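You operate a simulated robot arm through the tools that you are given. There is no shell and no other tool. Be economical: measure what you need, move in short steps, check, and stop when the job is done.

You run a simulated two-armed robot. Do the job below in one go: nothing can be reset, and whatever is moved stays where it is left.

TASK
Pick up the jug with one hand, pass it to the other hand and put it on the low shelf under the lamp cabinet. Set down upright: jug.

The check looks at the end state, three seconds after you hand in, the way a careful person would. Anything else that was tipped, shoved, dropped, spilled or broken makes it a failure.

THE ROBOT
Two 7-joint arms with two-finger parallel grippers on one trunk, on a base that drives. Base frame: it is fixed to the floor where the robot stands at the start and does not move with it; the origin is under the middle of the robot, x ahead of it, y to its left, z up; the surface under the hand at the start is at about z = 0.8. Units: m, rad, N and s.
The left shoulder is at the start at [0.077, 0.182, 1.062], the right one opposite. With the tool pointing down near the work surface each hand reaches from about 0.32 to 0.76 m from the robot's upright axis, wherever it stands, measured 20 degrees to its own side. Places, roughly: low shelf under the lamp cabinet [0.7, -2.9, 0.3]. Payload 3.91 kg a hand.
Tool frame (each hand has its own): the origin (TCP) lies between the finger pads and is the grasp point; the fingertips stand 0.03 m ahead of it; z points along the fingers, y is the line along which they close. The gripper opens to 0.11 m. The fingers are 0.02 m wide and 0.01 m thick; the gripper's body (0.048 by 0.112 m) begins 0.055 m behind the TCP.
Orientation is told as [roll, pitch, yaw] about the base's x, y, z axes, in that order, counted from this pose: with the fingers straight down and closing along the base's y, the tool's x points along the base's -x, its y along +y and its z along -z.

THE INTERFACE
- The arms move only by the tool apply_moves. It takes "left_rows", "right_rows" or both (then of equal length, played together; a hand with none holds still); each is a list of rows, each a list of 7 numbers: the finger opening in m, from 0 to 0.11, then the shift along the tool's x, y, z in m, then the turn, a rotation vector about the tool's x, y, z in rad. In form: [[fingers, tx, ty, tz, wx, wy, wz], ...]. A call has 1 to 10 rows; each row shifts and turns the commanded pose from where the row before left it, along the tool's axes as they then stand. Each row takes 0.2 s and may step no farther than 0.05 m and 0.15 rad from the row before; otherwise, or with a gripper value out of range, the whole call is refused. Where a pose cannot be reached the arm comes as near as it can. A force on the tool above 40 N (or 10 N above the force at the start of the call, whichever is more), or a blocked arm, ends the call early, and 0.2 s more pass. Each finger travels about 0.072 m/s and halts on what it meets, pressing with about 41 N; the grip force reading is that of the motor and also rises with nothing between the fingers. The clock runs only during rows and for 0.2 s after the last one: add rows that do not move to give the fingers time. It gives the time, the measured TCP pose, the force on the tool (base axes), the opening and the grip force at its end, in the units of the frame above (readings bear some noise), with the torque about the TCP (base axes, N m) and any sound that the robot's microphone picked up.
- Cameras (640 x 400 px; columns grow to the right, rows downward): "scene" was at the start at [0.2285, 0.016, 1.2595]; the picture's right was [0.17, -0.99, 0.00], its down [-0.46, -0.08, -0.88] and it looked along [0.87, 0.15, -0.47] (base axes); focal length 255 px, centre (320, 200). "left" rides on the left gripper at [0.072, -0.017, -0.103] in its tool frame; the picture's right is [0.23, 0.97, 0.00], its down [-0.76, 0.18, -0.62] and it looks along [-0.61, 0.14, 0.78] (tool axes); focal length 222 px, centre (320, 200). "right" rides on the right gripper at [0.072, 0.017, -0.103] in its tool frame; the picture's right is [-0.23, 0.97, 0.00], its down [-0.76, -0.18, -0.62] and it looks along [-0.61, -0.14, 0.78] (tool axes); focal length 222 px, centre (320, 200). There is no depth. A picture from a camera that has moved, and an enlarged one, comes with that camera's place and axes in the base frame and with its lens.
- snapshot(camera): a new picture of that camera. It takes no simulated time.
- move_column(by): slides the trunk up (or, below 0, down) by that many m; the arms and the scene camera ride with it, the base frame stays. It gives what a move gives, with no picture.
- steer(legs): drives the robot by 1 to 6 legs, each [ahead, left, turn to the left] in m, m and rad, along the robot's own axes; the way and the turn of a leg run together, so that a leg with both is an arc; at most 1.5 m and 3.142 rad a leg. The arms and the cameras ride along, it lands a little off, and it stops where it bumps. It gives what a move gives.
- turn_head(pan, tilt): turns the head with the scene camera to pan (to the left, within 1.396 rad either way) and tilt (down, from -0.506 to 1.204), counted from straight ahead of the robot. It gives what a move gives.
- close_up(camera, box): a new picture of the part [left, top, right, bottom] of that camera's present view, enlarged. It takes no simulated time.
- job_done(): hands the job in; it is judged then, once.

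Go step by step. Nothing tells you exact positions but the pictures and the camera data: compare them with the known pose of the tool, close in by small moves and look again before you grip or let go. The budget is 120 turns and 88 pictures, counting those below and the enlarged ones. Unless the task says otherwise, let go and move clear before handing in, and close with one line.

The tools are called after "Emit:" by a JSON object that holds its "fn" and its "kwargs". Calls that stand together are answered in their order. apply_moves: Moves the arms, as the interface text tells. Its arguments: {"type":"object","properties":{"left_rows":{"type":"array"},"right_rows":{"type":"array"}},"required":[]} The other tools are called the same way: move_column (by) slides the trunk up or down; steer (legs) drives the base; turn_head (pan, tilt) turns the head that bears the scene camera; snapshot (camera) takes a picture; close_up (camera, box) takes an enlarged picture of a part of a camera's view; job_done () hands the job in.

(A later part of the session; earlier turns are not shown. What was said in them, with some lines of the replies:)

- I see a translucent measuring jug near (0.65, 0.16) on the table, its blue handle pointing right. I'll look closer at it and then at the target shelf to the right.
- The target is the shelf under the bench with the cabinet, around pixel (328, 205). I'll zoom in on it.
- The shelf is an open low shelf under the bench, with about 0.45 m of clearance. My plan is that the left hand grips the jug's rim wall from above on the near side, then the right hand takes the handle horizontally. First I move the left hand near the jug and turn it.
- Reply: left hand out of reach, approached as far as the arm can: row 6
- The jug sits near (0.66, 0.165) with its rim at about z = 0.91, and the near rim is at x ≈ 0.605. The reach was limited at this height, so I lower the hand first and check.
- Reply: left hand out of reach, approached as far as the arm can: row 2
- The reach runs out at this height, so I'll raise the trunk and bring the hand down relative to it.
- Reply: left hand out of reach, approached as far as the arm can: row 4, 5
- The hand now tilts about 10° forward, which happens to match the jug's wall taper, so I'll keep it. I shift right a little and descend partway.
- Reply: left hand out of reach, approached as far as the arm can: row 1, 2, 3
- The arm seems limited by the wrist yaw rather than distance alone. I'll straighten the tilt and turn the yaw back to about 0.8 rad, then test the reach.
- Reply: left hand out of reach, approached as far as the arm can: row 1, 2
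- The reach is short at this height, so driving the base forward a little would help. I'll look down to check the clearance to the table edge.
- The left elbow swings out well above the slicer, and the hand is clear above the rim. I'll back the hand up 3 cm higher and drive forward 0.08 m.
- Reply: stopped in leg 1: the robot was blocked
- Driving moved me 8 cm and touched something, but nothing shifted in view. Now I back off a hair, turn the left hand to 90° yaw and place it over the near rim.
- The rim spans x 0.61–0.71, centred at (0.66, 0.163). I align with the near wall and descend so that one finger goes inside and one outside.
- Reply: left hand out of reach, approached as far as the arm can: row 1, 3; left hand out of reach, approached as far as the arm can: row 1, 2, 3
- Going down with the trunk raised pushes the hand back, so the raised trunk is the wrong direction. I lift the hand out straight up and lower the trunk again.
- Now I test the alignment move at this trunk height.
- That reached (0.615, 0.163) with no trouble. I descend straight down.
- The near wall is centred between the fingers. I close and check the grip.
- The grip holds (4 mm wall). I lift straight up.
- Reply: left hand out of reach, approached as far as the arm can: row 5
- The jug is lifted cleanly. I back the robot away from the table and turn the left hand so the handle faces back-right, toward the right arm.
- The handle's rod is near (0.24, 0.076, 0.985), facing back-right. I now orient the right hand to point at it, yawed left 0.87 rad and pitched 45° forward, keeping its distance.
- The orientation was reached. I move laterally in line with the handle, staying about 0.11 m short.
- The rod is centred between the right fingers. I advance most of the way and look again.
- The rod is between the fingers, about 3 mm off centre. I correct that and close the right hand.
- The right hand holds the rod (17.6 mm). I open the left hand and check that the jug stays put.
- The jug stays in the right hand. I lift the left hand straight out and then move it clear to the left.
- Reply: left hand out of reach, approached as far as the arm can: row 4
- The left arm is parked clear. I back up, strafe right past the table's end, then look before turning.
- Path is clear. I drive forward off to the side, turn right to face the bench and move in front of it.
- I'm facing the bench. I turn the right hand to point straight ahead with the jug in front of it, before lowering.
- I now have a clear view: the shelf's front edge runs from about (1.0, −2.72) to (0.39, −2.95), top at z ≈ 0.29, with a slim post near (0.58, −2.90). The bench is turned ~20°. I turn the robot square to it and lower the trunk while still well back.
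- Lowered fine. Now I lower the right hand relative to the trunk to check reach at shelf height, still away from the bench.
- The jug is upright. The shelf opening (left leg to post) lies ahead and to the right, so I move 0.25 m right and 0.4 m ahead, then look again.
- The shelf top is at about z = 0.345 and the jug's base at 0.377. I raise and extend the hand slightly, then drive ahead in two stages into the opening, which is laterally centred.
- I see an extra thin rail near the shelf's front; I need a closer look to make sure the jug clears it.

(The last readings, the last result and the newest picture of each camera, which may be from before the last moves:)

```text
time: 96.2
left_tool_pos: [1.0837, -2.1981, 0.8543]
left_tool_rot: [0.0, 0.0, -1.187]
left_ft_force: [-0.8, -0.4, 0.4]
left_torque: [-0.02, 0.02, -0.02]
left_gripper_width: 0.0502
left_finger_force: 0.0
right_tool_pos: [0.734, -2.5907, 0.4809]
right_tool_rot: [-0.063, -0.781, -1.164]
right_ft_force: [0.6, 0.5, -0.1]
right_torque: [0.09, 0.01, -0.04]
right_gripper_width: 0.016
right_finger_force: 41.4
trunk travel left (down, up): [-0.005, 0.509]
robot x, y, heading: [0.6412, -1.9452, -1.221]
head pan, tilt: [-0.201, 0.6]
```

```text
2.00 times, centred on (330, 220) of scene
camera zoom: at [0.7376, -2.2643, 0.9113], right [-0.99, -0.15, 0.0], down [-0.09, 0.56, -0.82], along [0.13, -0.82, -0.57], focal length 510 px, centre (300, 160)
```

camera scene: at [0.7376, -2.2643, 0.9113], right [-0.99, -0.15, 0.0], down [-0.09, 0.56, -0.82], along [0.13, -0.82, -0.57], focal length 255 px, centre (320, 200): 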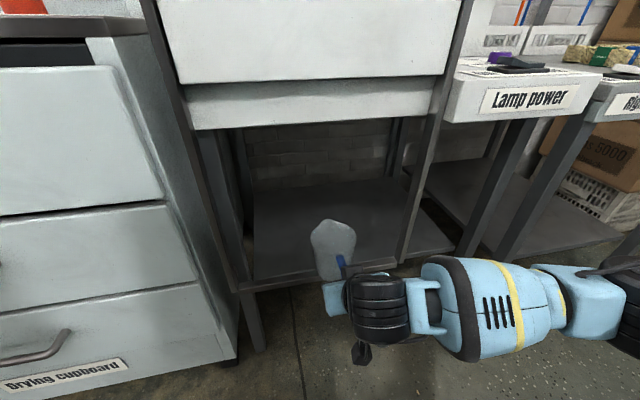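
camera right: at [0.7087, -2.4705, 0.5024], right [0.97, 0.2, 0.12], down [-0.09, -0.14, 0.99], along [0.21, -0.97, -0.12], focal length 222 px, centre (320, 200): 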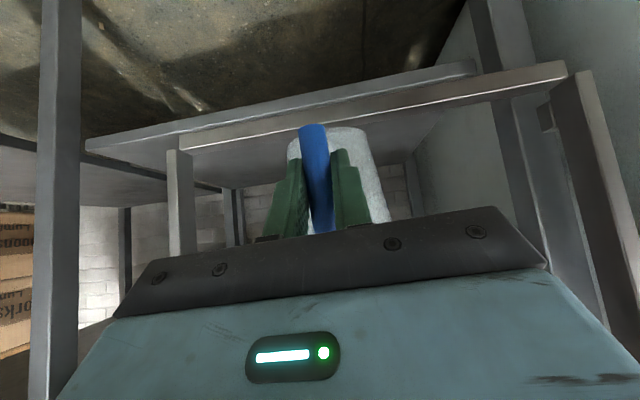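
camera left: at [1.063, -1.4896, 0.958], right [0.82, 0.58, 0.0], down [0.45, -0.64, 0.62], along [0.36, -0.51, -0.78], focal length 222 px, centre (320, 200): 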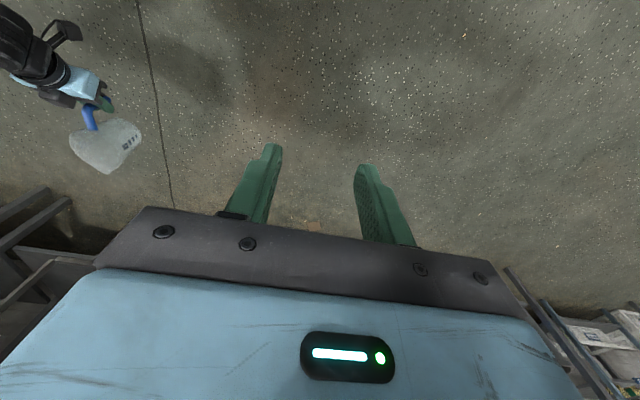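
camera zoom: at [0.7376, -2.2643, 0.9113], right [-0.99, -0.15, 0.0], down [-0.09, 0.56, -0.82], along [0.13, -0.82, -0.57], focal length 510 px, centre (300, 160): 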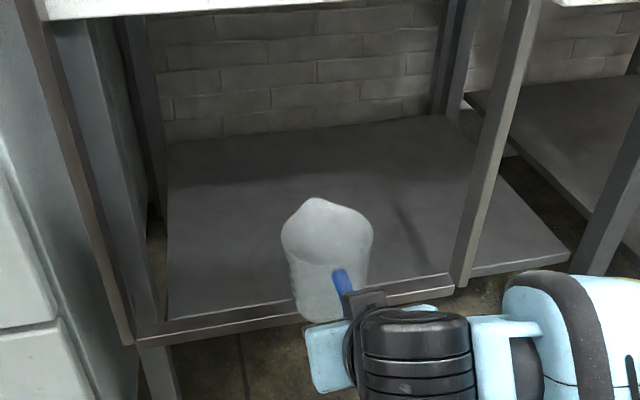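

The cabinet frame has a front rail (top about z = 0.365) just ahead of the shelf (z ≈ 0.32). I raise the jug a little, extend the arm forward over the rail rather than driving everything in, and tuck the left hand back.

Emit:
{"fn": "apply_moves", "kwargs": {"right_rows": [[0.0, -0.021, 0, -0.021, 0, 0, 0], [0.0, -0.018, 0, 0.018, 0, 0, 0], [0.0, -0.018, 0, 0.018, 0, 0, 0], [0.0, -0.018, 0, 0.018, 0, 0, 0], [0.0, -0.018, 0, 0.018, 0, 0, 0], [0.0, 0, 0, 0, 0, 0, 0]], "left_rows": [[0.05, 0.02, 0, 0, 0, 0, 0], [0.05, 0.02, 0, 0, 0, 0, 0], [0.05, 0.02, 0, 0, 0, 0, 0], [0.05, 0.01, 0, 0, 0, 0, 0], [0.05, 0, 0, 0, 0, 0, 0], [0.05, 0, 0, 0, 0, 0, 0]]}}

Emit:
{"fn": "snapshot", "kwargs": {"camera": "scene"}}

Emit:
{"fn": "snapshot", "kwargs": {"camera": "right"}}

```text
time: 97.7
left_tool_pos: [1.057, -2.1315, 0.8549]
left_tool_rot: [-0.001, 0.001, -1.187]
left_ft_force: [0.8, -0.2, 0.3]
left_torque: [0.02, 0.01, -0.02]
left_gripper_width: 0.0498
left_finger_force: 0.1
right_tool_pos: [0.7737, -2.6884, 0.5094]
right_tool_rot: [-0.064, -0.78, -1.164]
right_ft_force: [0.3, 0.5, 0.0]
right_torque: [0.08, 0.06, 0.0]
right_gripper_width: 0.0161
right_finger_force: 40.9
trunk travel left (down, up): [-0.005, 0.509]
robot x, y, heading: [0.6354, -1.946, -1.22]
head pan, tilt: [-0.201, 0.6]
```

```text
24 pictures are left
camera scene: at [0.7375, -2.2641, 0.9113], right [-0.99, -0.15, 0.0], down [-0.09, 0.56, -0.82], along [0.13, -0.82, -0.57], focal length 255 px, centre (320, 200)
```

scene: 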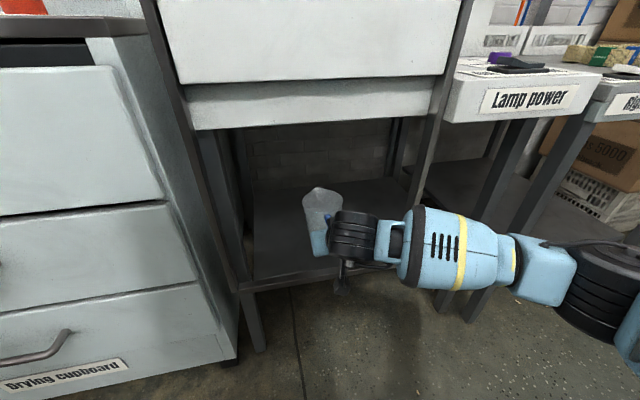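

```text
23 pictures are left
camera right: at [0.7469, -2.5658, 0.5308], right [0.97, 0.2, 0.12], down [-0.09, -0.14, 0.99], along [0.21, -0.97, -0.12], focal length 222 px, centre (320, 200)
```

right: 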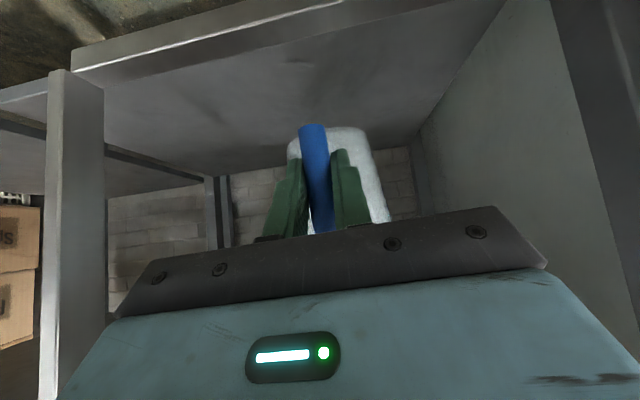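

The jug is now over the shelf past the rail. I extend a bit farther inward with the arm.

Emit:
{"fn": "apply_moves", "kwargs": {"right_rows": [[0.0, -0.016, 0, 0.016, 0, 0, 0], [0.0, -0.016, 0, 0.016, 0, 0, 0], [0.0, -0.016, 0, 0.016, 0, 0, 0], [0.0, 0, 0, 0, 0, 0, 0]]}}

Emit:
{"fn": "snapshot", "kwargs": {"camera": "scene"}}

```text
time: 98.7
left_tool_pos: [1.0584, -2.1318, 0.8561]
left_tool_rot: [-0.001, 0.0, -1.186]
left_ft_force: [-0.6, 0.1, -0.7]
left_torque: [0.0, -0.01, -0.01]
left_gripper_width: 0.0502
left_finger_force: 0.0
right_tool_pos: [0.7969, -2.7513, 0.5109]
right_tool_rot: [-0.062, -0.784, -1.16]
right_ft_force: [0.1, 0.3, -0.5]
right_torque: [0.09, 0.03, 0.01]
right_gripper_width: 0.0162
right_finger_force: 40.9
trunk travel left (down, up): [-0.005, 0.509]
robot x, y, heading: [0.641, -1.9457, -1.216]
head pan, tilt: [-0.201, 0.6]
```

```text
22 pictures are left
camera scene: at [0.7376, -2.2641, 0.9113], right [-0.99, -0.15, 0.0], down [-0.09, 0.56, -0.82], along [0.13, -0.82, -0.57], focal length 255 px, centre (320, 200)
```

scene: 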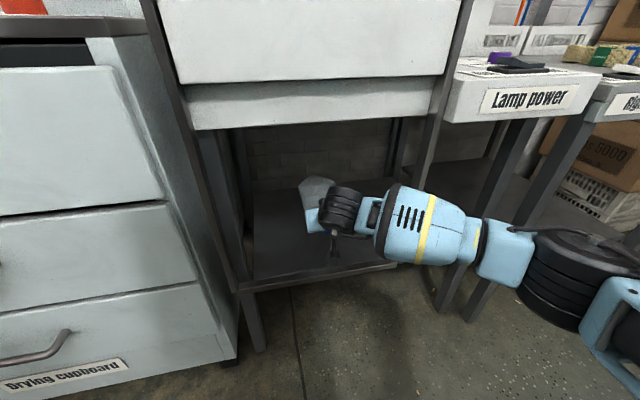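

Emit:
{"fn": "apply_moves", "kwargs": {"right_rows": [[0.0, -0.014, 0, 0.014, 0, 0, 0], [0.0, 0.014, 0, 0.014, 0, 0, 0], [0.0, 0.014, 0, 0.014, 0, 0, 0], [0.0, 0.014, 0, 0.014, 0, 0, 0], [0.0, 0.014, 0, 0.014, 0, 0, 0], [0.0, 0, 0, 0, 0, 0, 0]]}}

Emit:
{"fn": "snapshot", "kwargs": {"camera": "right"}}

Emit:
{"fn": "close_up", "kwargs": {"camera": "scene", "box": [220, 150, 440, 310]}}

```text
time: 100.0
left_tool_pos: [1.0587, -2.1322, 0.8556]
left_tool_rot: [0.002, 0.0, -1.188]
left_ft_force: [-0.7, -0.1, 0.5]
left_torque: [0.0, -0.01, 0.02]
left_gripper_width: 0.05
left_finger_force: 0.2
right_tool_pos: [0.8008, -2.7701, 0.4327]
right_tool_rot: [-0.061, -0.782, -1.163]
right_ft_force: [-0.5, 0.5, -0.8]
right_torque: [0.08, 0.0, -0.03]
right_gripper_width: 0.0163
right_finger_force: 41.1
trunk travel left (down, up): [-0.005, 0.509]
robot x, y, heading: [0.6398, -1.9475, -1.219]
head pan, tilt: [-0.201, 0.6]
```

```text
21 pictures are left
camera right: at [0.7745, -2.6491, 0.4526], right [0.97, 0.2, 0.12], down [-0.09, -0.14, 0.99], along [0.21, -0.97, -0.12], focal length 222 px, centre (320, 200)
```

right: 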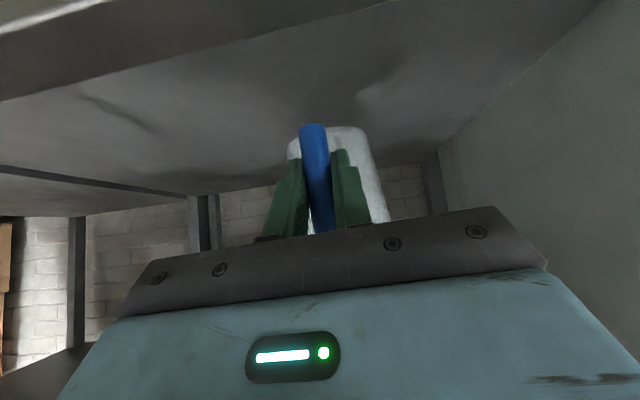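

```text
2.50 times, centred on (330, 230) of scene
camera zoom: at [0.7376, -2.2642, 0.9113], right [-0.99, -0.15, 0.0], down [-0.09, 0.56, -0.82], along [0.13, -0.82, -0.57], focal length 637 px, centre (295, 125)
```

zoom: 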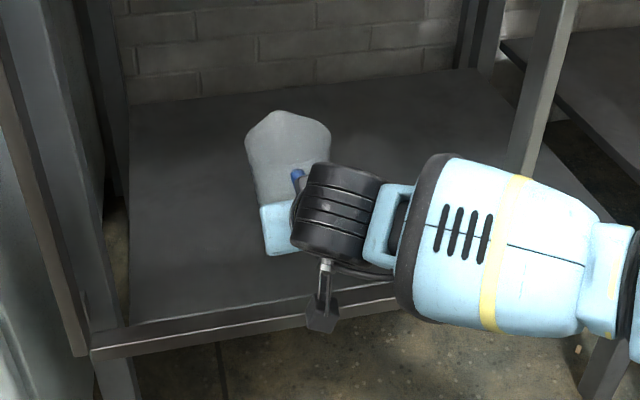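

Emit:
{"fn": "apply_moves", "kwargs": {"right_rows": [[0.0, 0.007, 0, 0.007, 0, 0, 0], [0.0, 0.007, 0, 0.007, 0, 0, 0], [0.0, 0.0055, 0, 0.0055, 0, 0, 0], [0.0, 0, 0, 0, 0, 0, 0]]}}

Emit:
{"fn": "snapshot", "kwargs": {"camera": "right"}}

Emit:
{"fn": "close_up", "kwargs": {"camera": "scene", "box": [240, 170, 400, 290]}}

```text
time: 101.0
left_tool_pos: [1.0585, -2.1314, 0.8557]
left_tool_rot: [0.0, 0.002, -1.187]
left_ft_force: [-0.9, -0.5, -0.6]
left_torque: [0.01, 0.01, -0.03]
left_gripper_width: 0.05
left_finger_force: 0.1
right_tool_pos: [0.7991, -2.7716, 0.4021]
right_tool_rot: [-0.062, -0.784, -1.163]
right_ft_force: [0.0, -0.3, -0.3]
right_torque: [0.11, 0.03, 0.02]
right_gripper_width: 0.016
right_finger_force: 40.8
trunk travel left (down, up): [-0.005, 0.509]
robot x, y, heading: [0.6369, -1.9468, -1.217]
head pan, tilt: [-0.201, 0.6]
```

```text
19 pictures are left
camera right: at [0.7717, -2.6488, 0.4243], right [0.97, 0.2, 0.12], down [-0.09, -0.14, 0.99], along [0.21, -0.97, -0.12], focal length 222 px, centre (320, 200)
```

right: 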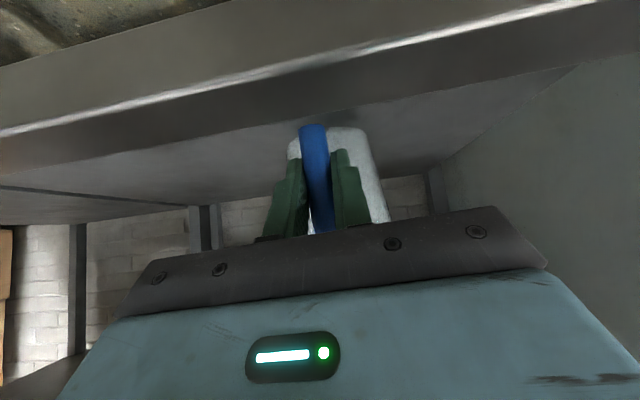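

```text
3.33 times, centred on (320, 230) of scene
camera zoom: at [0.7376, -2.2642, 0.9113], right [-0.99, -0.15, 0.0], down [-0.09, 0.56, -0.82], along [0.13, -0.82, -0.57], focal length 849 px, centre (320, 100)
```

zoom: 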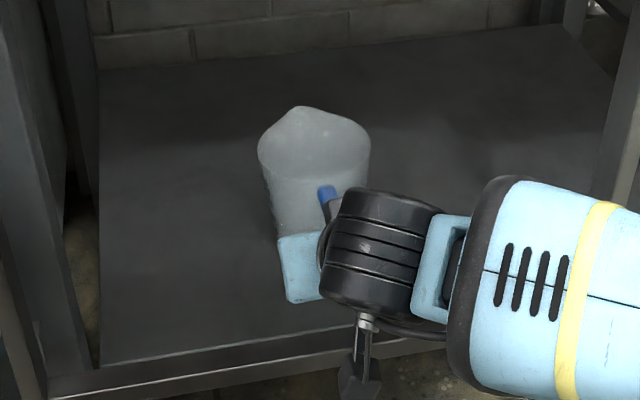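

Emit:
{"fn": "apply_moves", "kwargs": {"right_rows": [[0.0, 0.001, 0, 0.006, 0, 0, 0], [0.0, 0.0035, 0, 0.0035, 0, 0, 0], [0.0, 0, 0, 0, 0, 0, 0]]}}

Emit:
{"fn": "apply_moves", "kwargs": {"right_rows": [[0.0, 0.0035, 0, 0.0035, 0, 0, 0], [0.0, 0, 0, 0, 0, 0, 0]]}}

Emit:
{"fn": "apply_moves", "kwargs": {"right_rows": [[0.0, 0.0035, 0, 0.0035, 0, 0, 0], [0.0, 0, 0, 0, 0, 0, 0]]}}

Emit:
{"fn": "snapshot", "kwargs": {"camera": "right"}}

```text
time: 101.8
left_tool_pos: [1.0575, -2.1319, 0.8557]
left_tool_rot: [0.001, -0.001, -1.189]
left_ft_force: [0.2, -0.4, -0.1]
left_torque: [-0.02, 0.01, 0.02]
left_gripper_width: 0.0502
left_finger_force: 0.0
right_tool_pos: [0.7997, -2.7745, 0.3945]
right_tool_rot: [-0.063, -0.782, -1.163]
right_ft_force: [0.2, -0.3, -0.5]
right_torque: [0.12, 0.01, 0.02]
right_gripper_width: 0.0163
right_finger_force: 40.8
trunk travel left (down, up): [-0.005, 0.509]
robot x, y, heading: [0.637, -1.9494, -1.223]
head pan, tilt: [-0.201, 0.6]
```

```text
time: 102.5
left_tool_pos: [1.0594, -2.1304, 0.8551]
left_tool_rot: [-0.001, 0.0, -1.188]
left_ft_force: [0.8, 0.3, -0.4]
left_torque: [0.01, -0.02, 0.03]
left_gripper_width: 0.0499
left_finger_force: 0.0
right_tool_pos: [0.7994, -2.7739, 0.3887]
right_tool_rot: [-0.063, -0.783, -1.162]
right_ft_force: [0.7, 0.0, -0.3]
right_torque: [0.07, 0.02, 0.02]
right_gripper_width: 0.0161
right_finger_force: 40.6
trunk travel left (down, up): [-0.005, 0.509]
robot x, y, heading: [0.6391, -1.948, -1.213]
head pan, tilt: [-0.201, 0.6]
```

```text
time: 103.0
left_tool_pos: [1.0579, -2.1319, 0.8555]
left_tool_rot: [0.0, -0.001, -1.186]
left_ft_force: [0.5, 0.7, -0.1]
left_torque: [0.04, -0.03, -0.02]
left_gripper_width: 0.05
left_finger_force: 0.0
right_tool_pos: [0.7991, -2.7746, 0.3859]
right_tool_rot: [-0.063, -0.784, -1.162]
right_ft_force: [-0.6, 0.3, 2.4]
right_torque: [-0.29, -0.27, -0.01]
right_gripper_width: 0.0163
right_finger_force: 41.4
trunk travel left (down, up): [-0.005, 0.509]
robot x, y, heading: [0.638, -1.9438, -1.214]
head pan, tilt: [-0.201, 0.6]
```

```text
17 pictures are left
camera right: at [0.7733, -2.6523, 0.4063], right [0.97, 0.2, 0.12], down [-0.09, -0.14, 0.99], along [0.21, -0.97, -0.12], focal length 222 px, centre (320, 200)
```

right: 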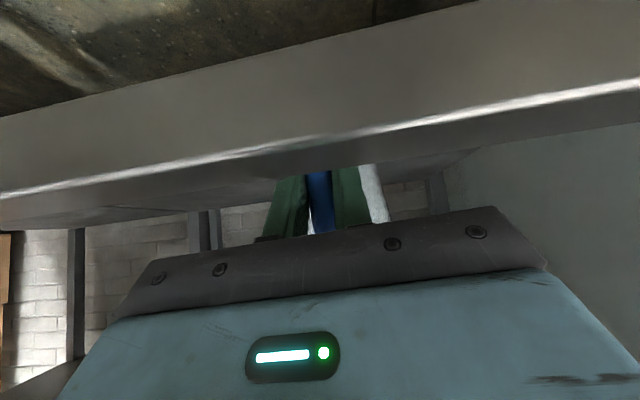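

The jug's base is touching the shelf (about 2.4 N, felt ahead of the hand). I open the fingers slowly and check.

Emit:
{"fn": "apply_moves", "kwargs": {"right_rows": [[0.02, 0, 0, 0, 0, 0, 0], [0.03, 0, 0, 0, 0, 0, 0], [0.045, 0, 0, 0, 0, 0, 0], [0.06, 0, 0, 0, 0, 0, 0], [0.06, 0, 0, 0, 0, 0, 0]]}}

Emit:
{"fn": "snapshot", "kwargs": {"camera": "right"}}

Emit:
{"fn": "close_up", "kwargs": {"camera": "scene", "box": [240, 170, 400, 290]}}

```text
time: 104.2
left_tool_pos: [1.0576, -2.1311, 0.8556]
left_tool_rot: [-0.001, 0.0, -1.187]
left_ft_force: [-0.5, -0.4, 0.0]
left_torque: [-0.02, 0.02, 0.0]
left_gripper_width: 0.0502
left_finger_force: 0.0
right_tool_pos: [0.7996, -2.7728, 0.3839]
right_tool_rot: [-0.064, -0.781, -1.162]
right_ft_force: [-1.1, -0.5, 0.1]
right_torque: [-0.02, 0.04, -0.01]
right_gripper_width: 0.0599
right_finger_force: 0.1
trunk travel left (down, up): [-0.005, 0.509]
robot x, y, heading: [0.6394, -1.9439, -1.221]
head pan, tilt: [-0.201, 0.6]
```

```text
16 pictures are left
camera right: at [0.773, -2.6522, 0.4056], right [0.97, 0.2, 0.12], down [-0.09, -0.14, 0.99], along [0.21, -0.97, -0.12], focal length 222 px, centre (320, 200)
```

right: 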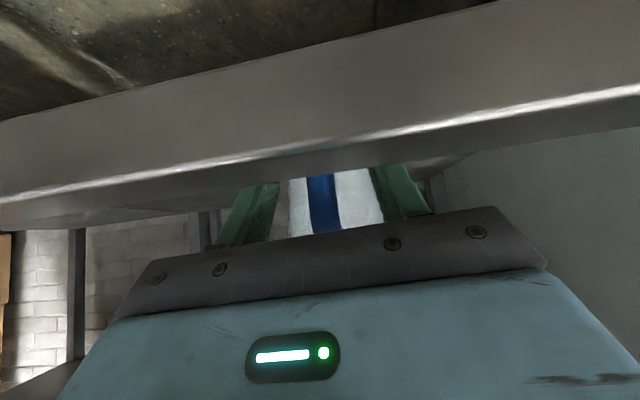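

```text
3.33 times, centred on (320, 230) of scene
camera zoom: at [0.7375, -2.264, 0.9114], right [-0.99, -0.15, 0.0], down [-0.09, 0.56, -0.83], along [0.13, -0.82, -0.56], focal length 849 px, centre (320, 100)
```

zoom: 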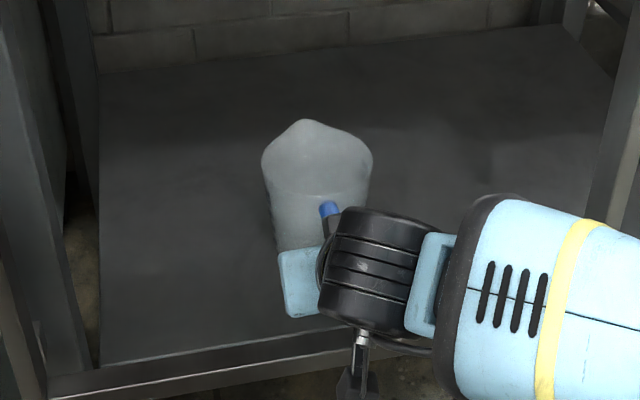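

The jug stands by itself and the rod is free between the fingers. I back the hand out along its own axis, then up and away over the rail.

Emit:
{"fn": "apply_moves", "kwargs": {"right_rows": [[0.07, 0, 0, -0.015, 0, 0, 0], [0.07, 0, 0, -0.02, 0, 0, 0], [0.07, 0, 0, -0.025, 0, 0, 0], [0.07, 0, 0, -0.025, 0, 0, 0], [0.07, 0, 0, -0.025, 0, 0, 0], [0.07, 0, 0, 0, 0, 0, 0]]}}

Emit:
{"fn": "snapshot", "kwargs": {"camera": "right"}}

Emit:
{"fn": "snapshot", "kwargs": {"camera": "scene"}}

```text
time: 105.7
left_tool_pos: [1.058, -2.1308, 0.857]
left_tool_rot: [-0.001, 0.0, -1.187]
left_ft_force: [0.6, 0.2, 0.4]
left_torque: [-0.01, 0.0, 0.03]
left_gripper_width: 0.0504
left_finger_force: 0.0
right_tool_pos: [0.7747, -2.6985, 0.4614]
right_tool_rot: [-0.062, -0.782, -1.163]
right_ft_force: [0.3, 0.3, -0.7]
right_torque: [-0.04, -0.02, -0.01]
right_gripper_width: 0.07
right_finger_force: 0.0
trunk travel left (down, up): [-0.005, 0.509]
robot x, y, heading: [0.6377, -1.945, -1.22]
head pan, tilt: [-0.201, 0.6]
```

```text
14 pictures are left
camera right: at [0.7483, -2.5776, 0.4836], right [0.97, 0.2, 0.12], down [-0.09, -0.14, 0.99], along [0.21, -0.97, -0.12], focal length 222 px, centre (320, 200)
```

right: 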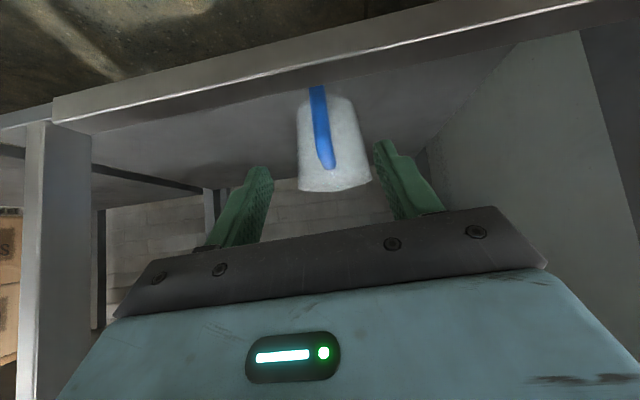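

```text
13 pictures are left
camera scene: at [0.7375, -2.264, 0.9114], right [-0.99, -0.15, 0.0], down [-0.09, 0.56, -0.83], along [0.13, -0.82, -0.56], focal length 255 px, centre (320, 200)
```

scene: 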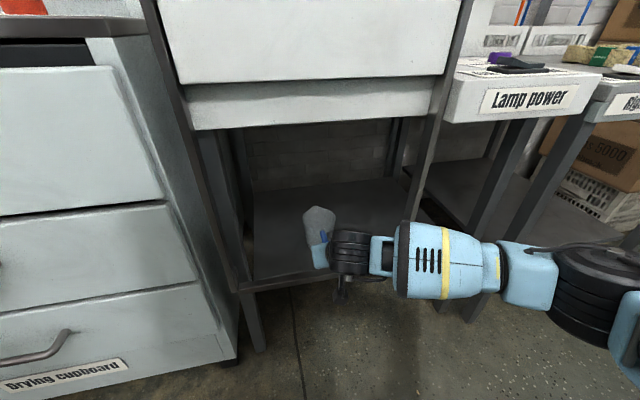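

The jug stands upright behind the rail. I pull the hand straight back out and check the jug once more.

Emit:
{"fn": "apply_moves", "kwargs": {"right_rows": [[0.07, 0, 0, -0.03, 0, 0, 0], [0.07, 0.025, 0, -0.025, 0, 0, 0], [0.07, 0.025, 0, -0.025, 0, 0, 0], [0.07, 0.025, 0, -0.025, 0, 0, 0], [0.07, 0.025, 0, -0.025, 0, 0, 0], [0.07, 0, 0, 0, 0, 0, 0]]}}

Emit:
{"fn": "steer", "kwargs": {"legs": [[-0.4, 0, 0]]}}

Emit:
{"fn": "close_up", "kwargs": {"camera": "scene", "box": [200, 60, 460, 260]}}

```text
time: 107.0
left_tool_pos: [1.0592, -2.1312, 0.8551]
left_tool_rot: [0.0, -0.001, -1.188]
left_ft_force: [0.4, -0.1, -0.6]
left_torque: [-0.03, 0.0, 0.02]
left_gripper_width: 0.0505
left_finger_force: 0.1
right_tool_pos: [0.7168, -2.55, 0.4834]
right_tool_rot: [-0.063, -0.784, -1.163]
right_ft_force: [-0.1, 0.2, -0.3]
right_torque: [-0.01, 0.03, 0.06]
right_gripper_width: 0.07
right_finger_force: 0.1
trunk travel left (down, up): [-0.005, 0.509]
robot x, y, heading: [0.6375, -1.9468, -1.219]
head pan, tilt: [-0.201, 0.6]
```

```text
time: 109.6
left_tool_pos: [0.9193, -1.7512, 0.8549]
left_tool_rot: [0.001, 0.0, -1.183]
left_ft_force: [0.2, 0.3, -0.4]
left_torque: [-0.01, 0.0, -0.01]
left_gripper_width: 0.0498
left_finger_force: 0.0
right_tool_pos: [0.5792, -2.1731, 0.4829]
right_tool_rot: [-0.063, -0.785, -1.158]
right_ft_force: [0.4, 0.6, -0.6]
right_torque: [-0.01, 0.0, 0.0]
right_gripper_width: 0.0698
right_finger_force: 0.1
trunk travel left (down, up): [-0.005, 0.509]
robot x, y, heading: [0.4987, -1.5696, -1.21]
head pan, tilt: [-0.201, 0.6]
```

```text
2.00 times, centred on (330, 160) of scene
camera zoom: at [0.5986, -1.8852, 0.9114], right [-0.99, -0.16, 0.0], down [-0.09, 0.56, -0.83], along [0.13, -0.81, -0.56], focal length 510 px, centre (300, 280)
```

zoom: 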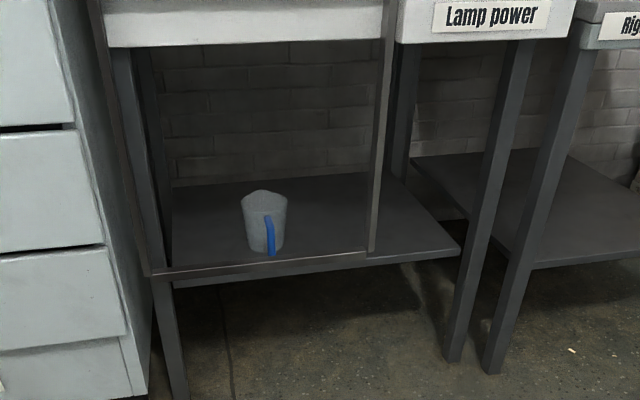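

The jug stands upright on the low shelf under the lamp cabinet, and both hands are well clear, so I hand in.

Emit:
{"fn": "job_done", "kwargs": {}}

```text
The job is handed in.
```

The jug is standing upright on the low shelf under the lamp cabinet. The left hand picked it up and passed it to the right, and both hands are now clear. The base bumped something, probably the table, once near the start; I saw nothing move.
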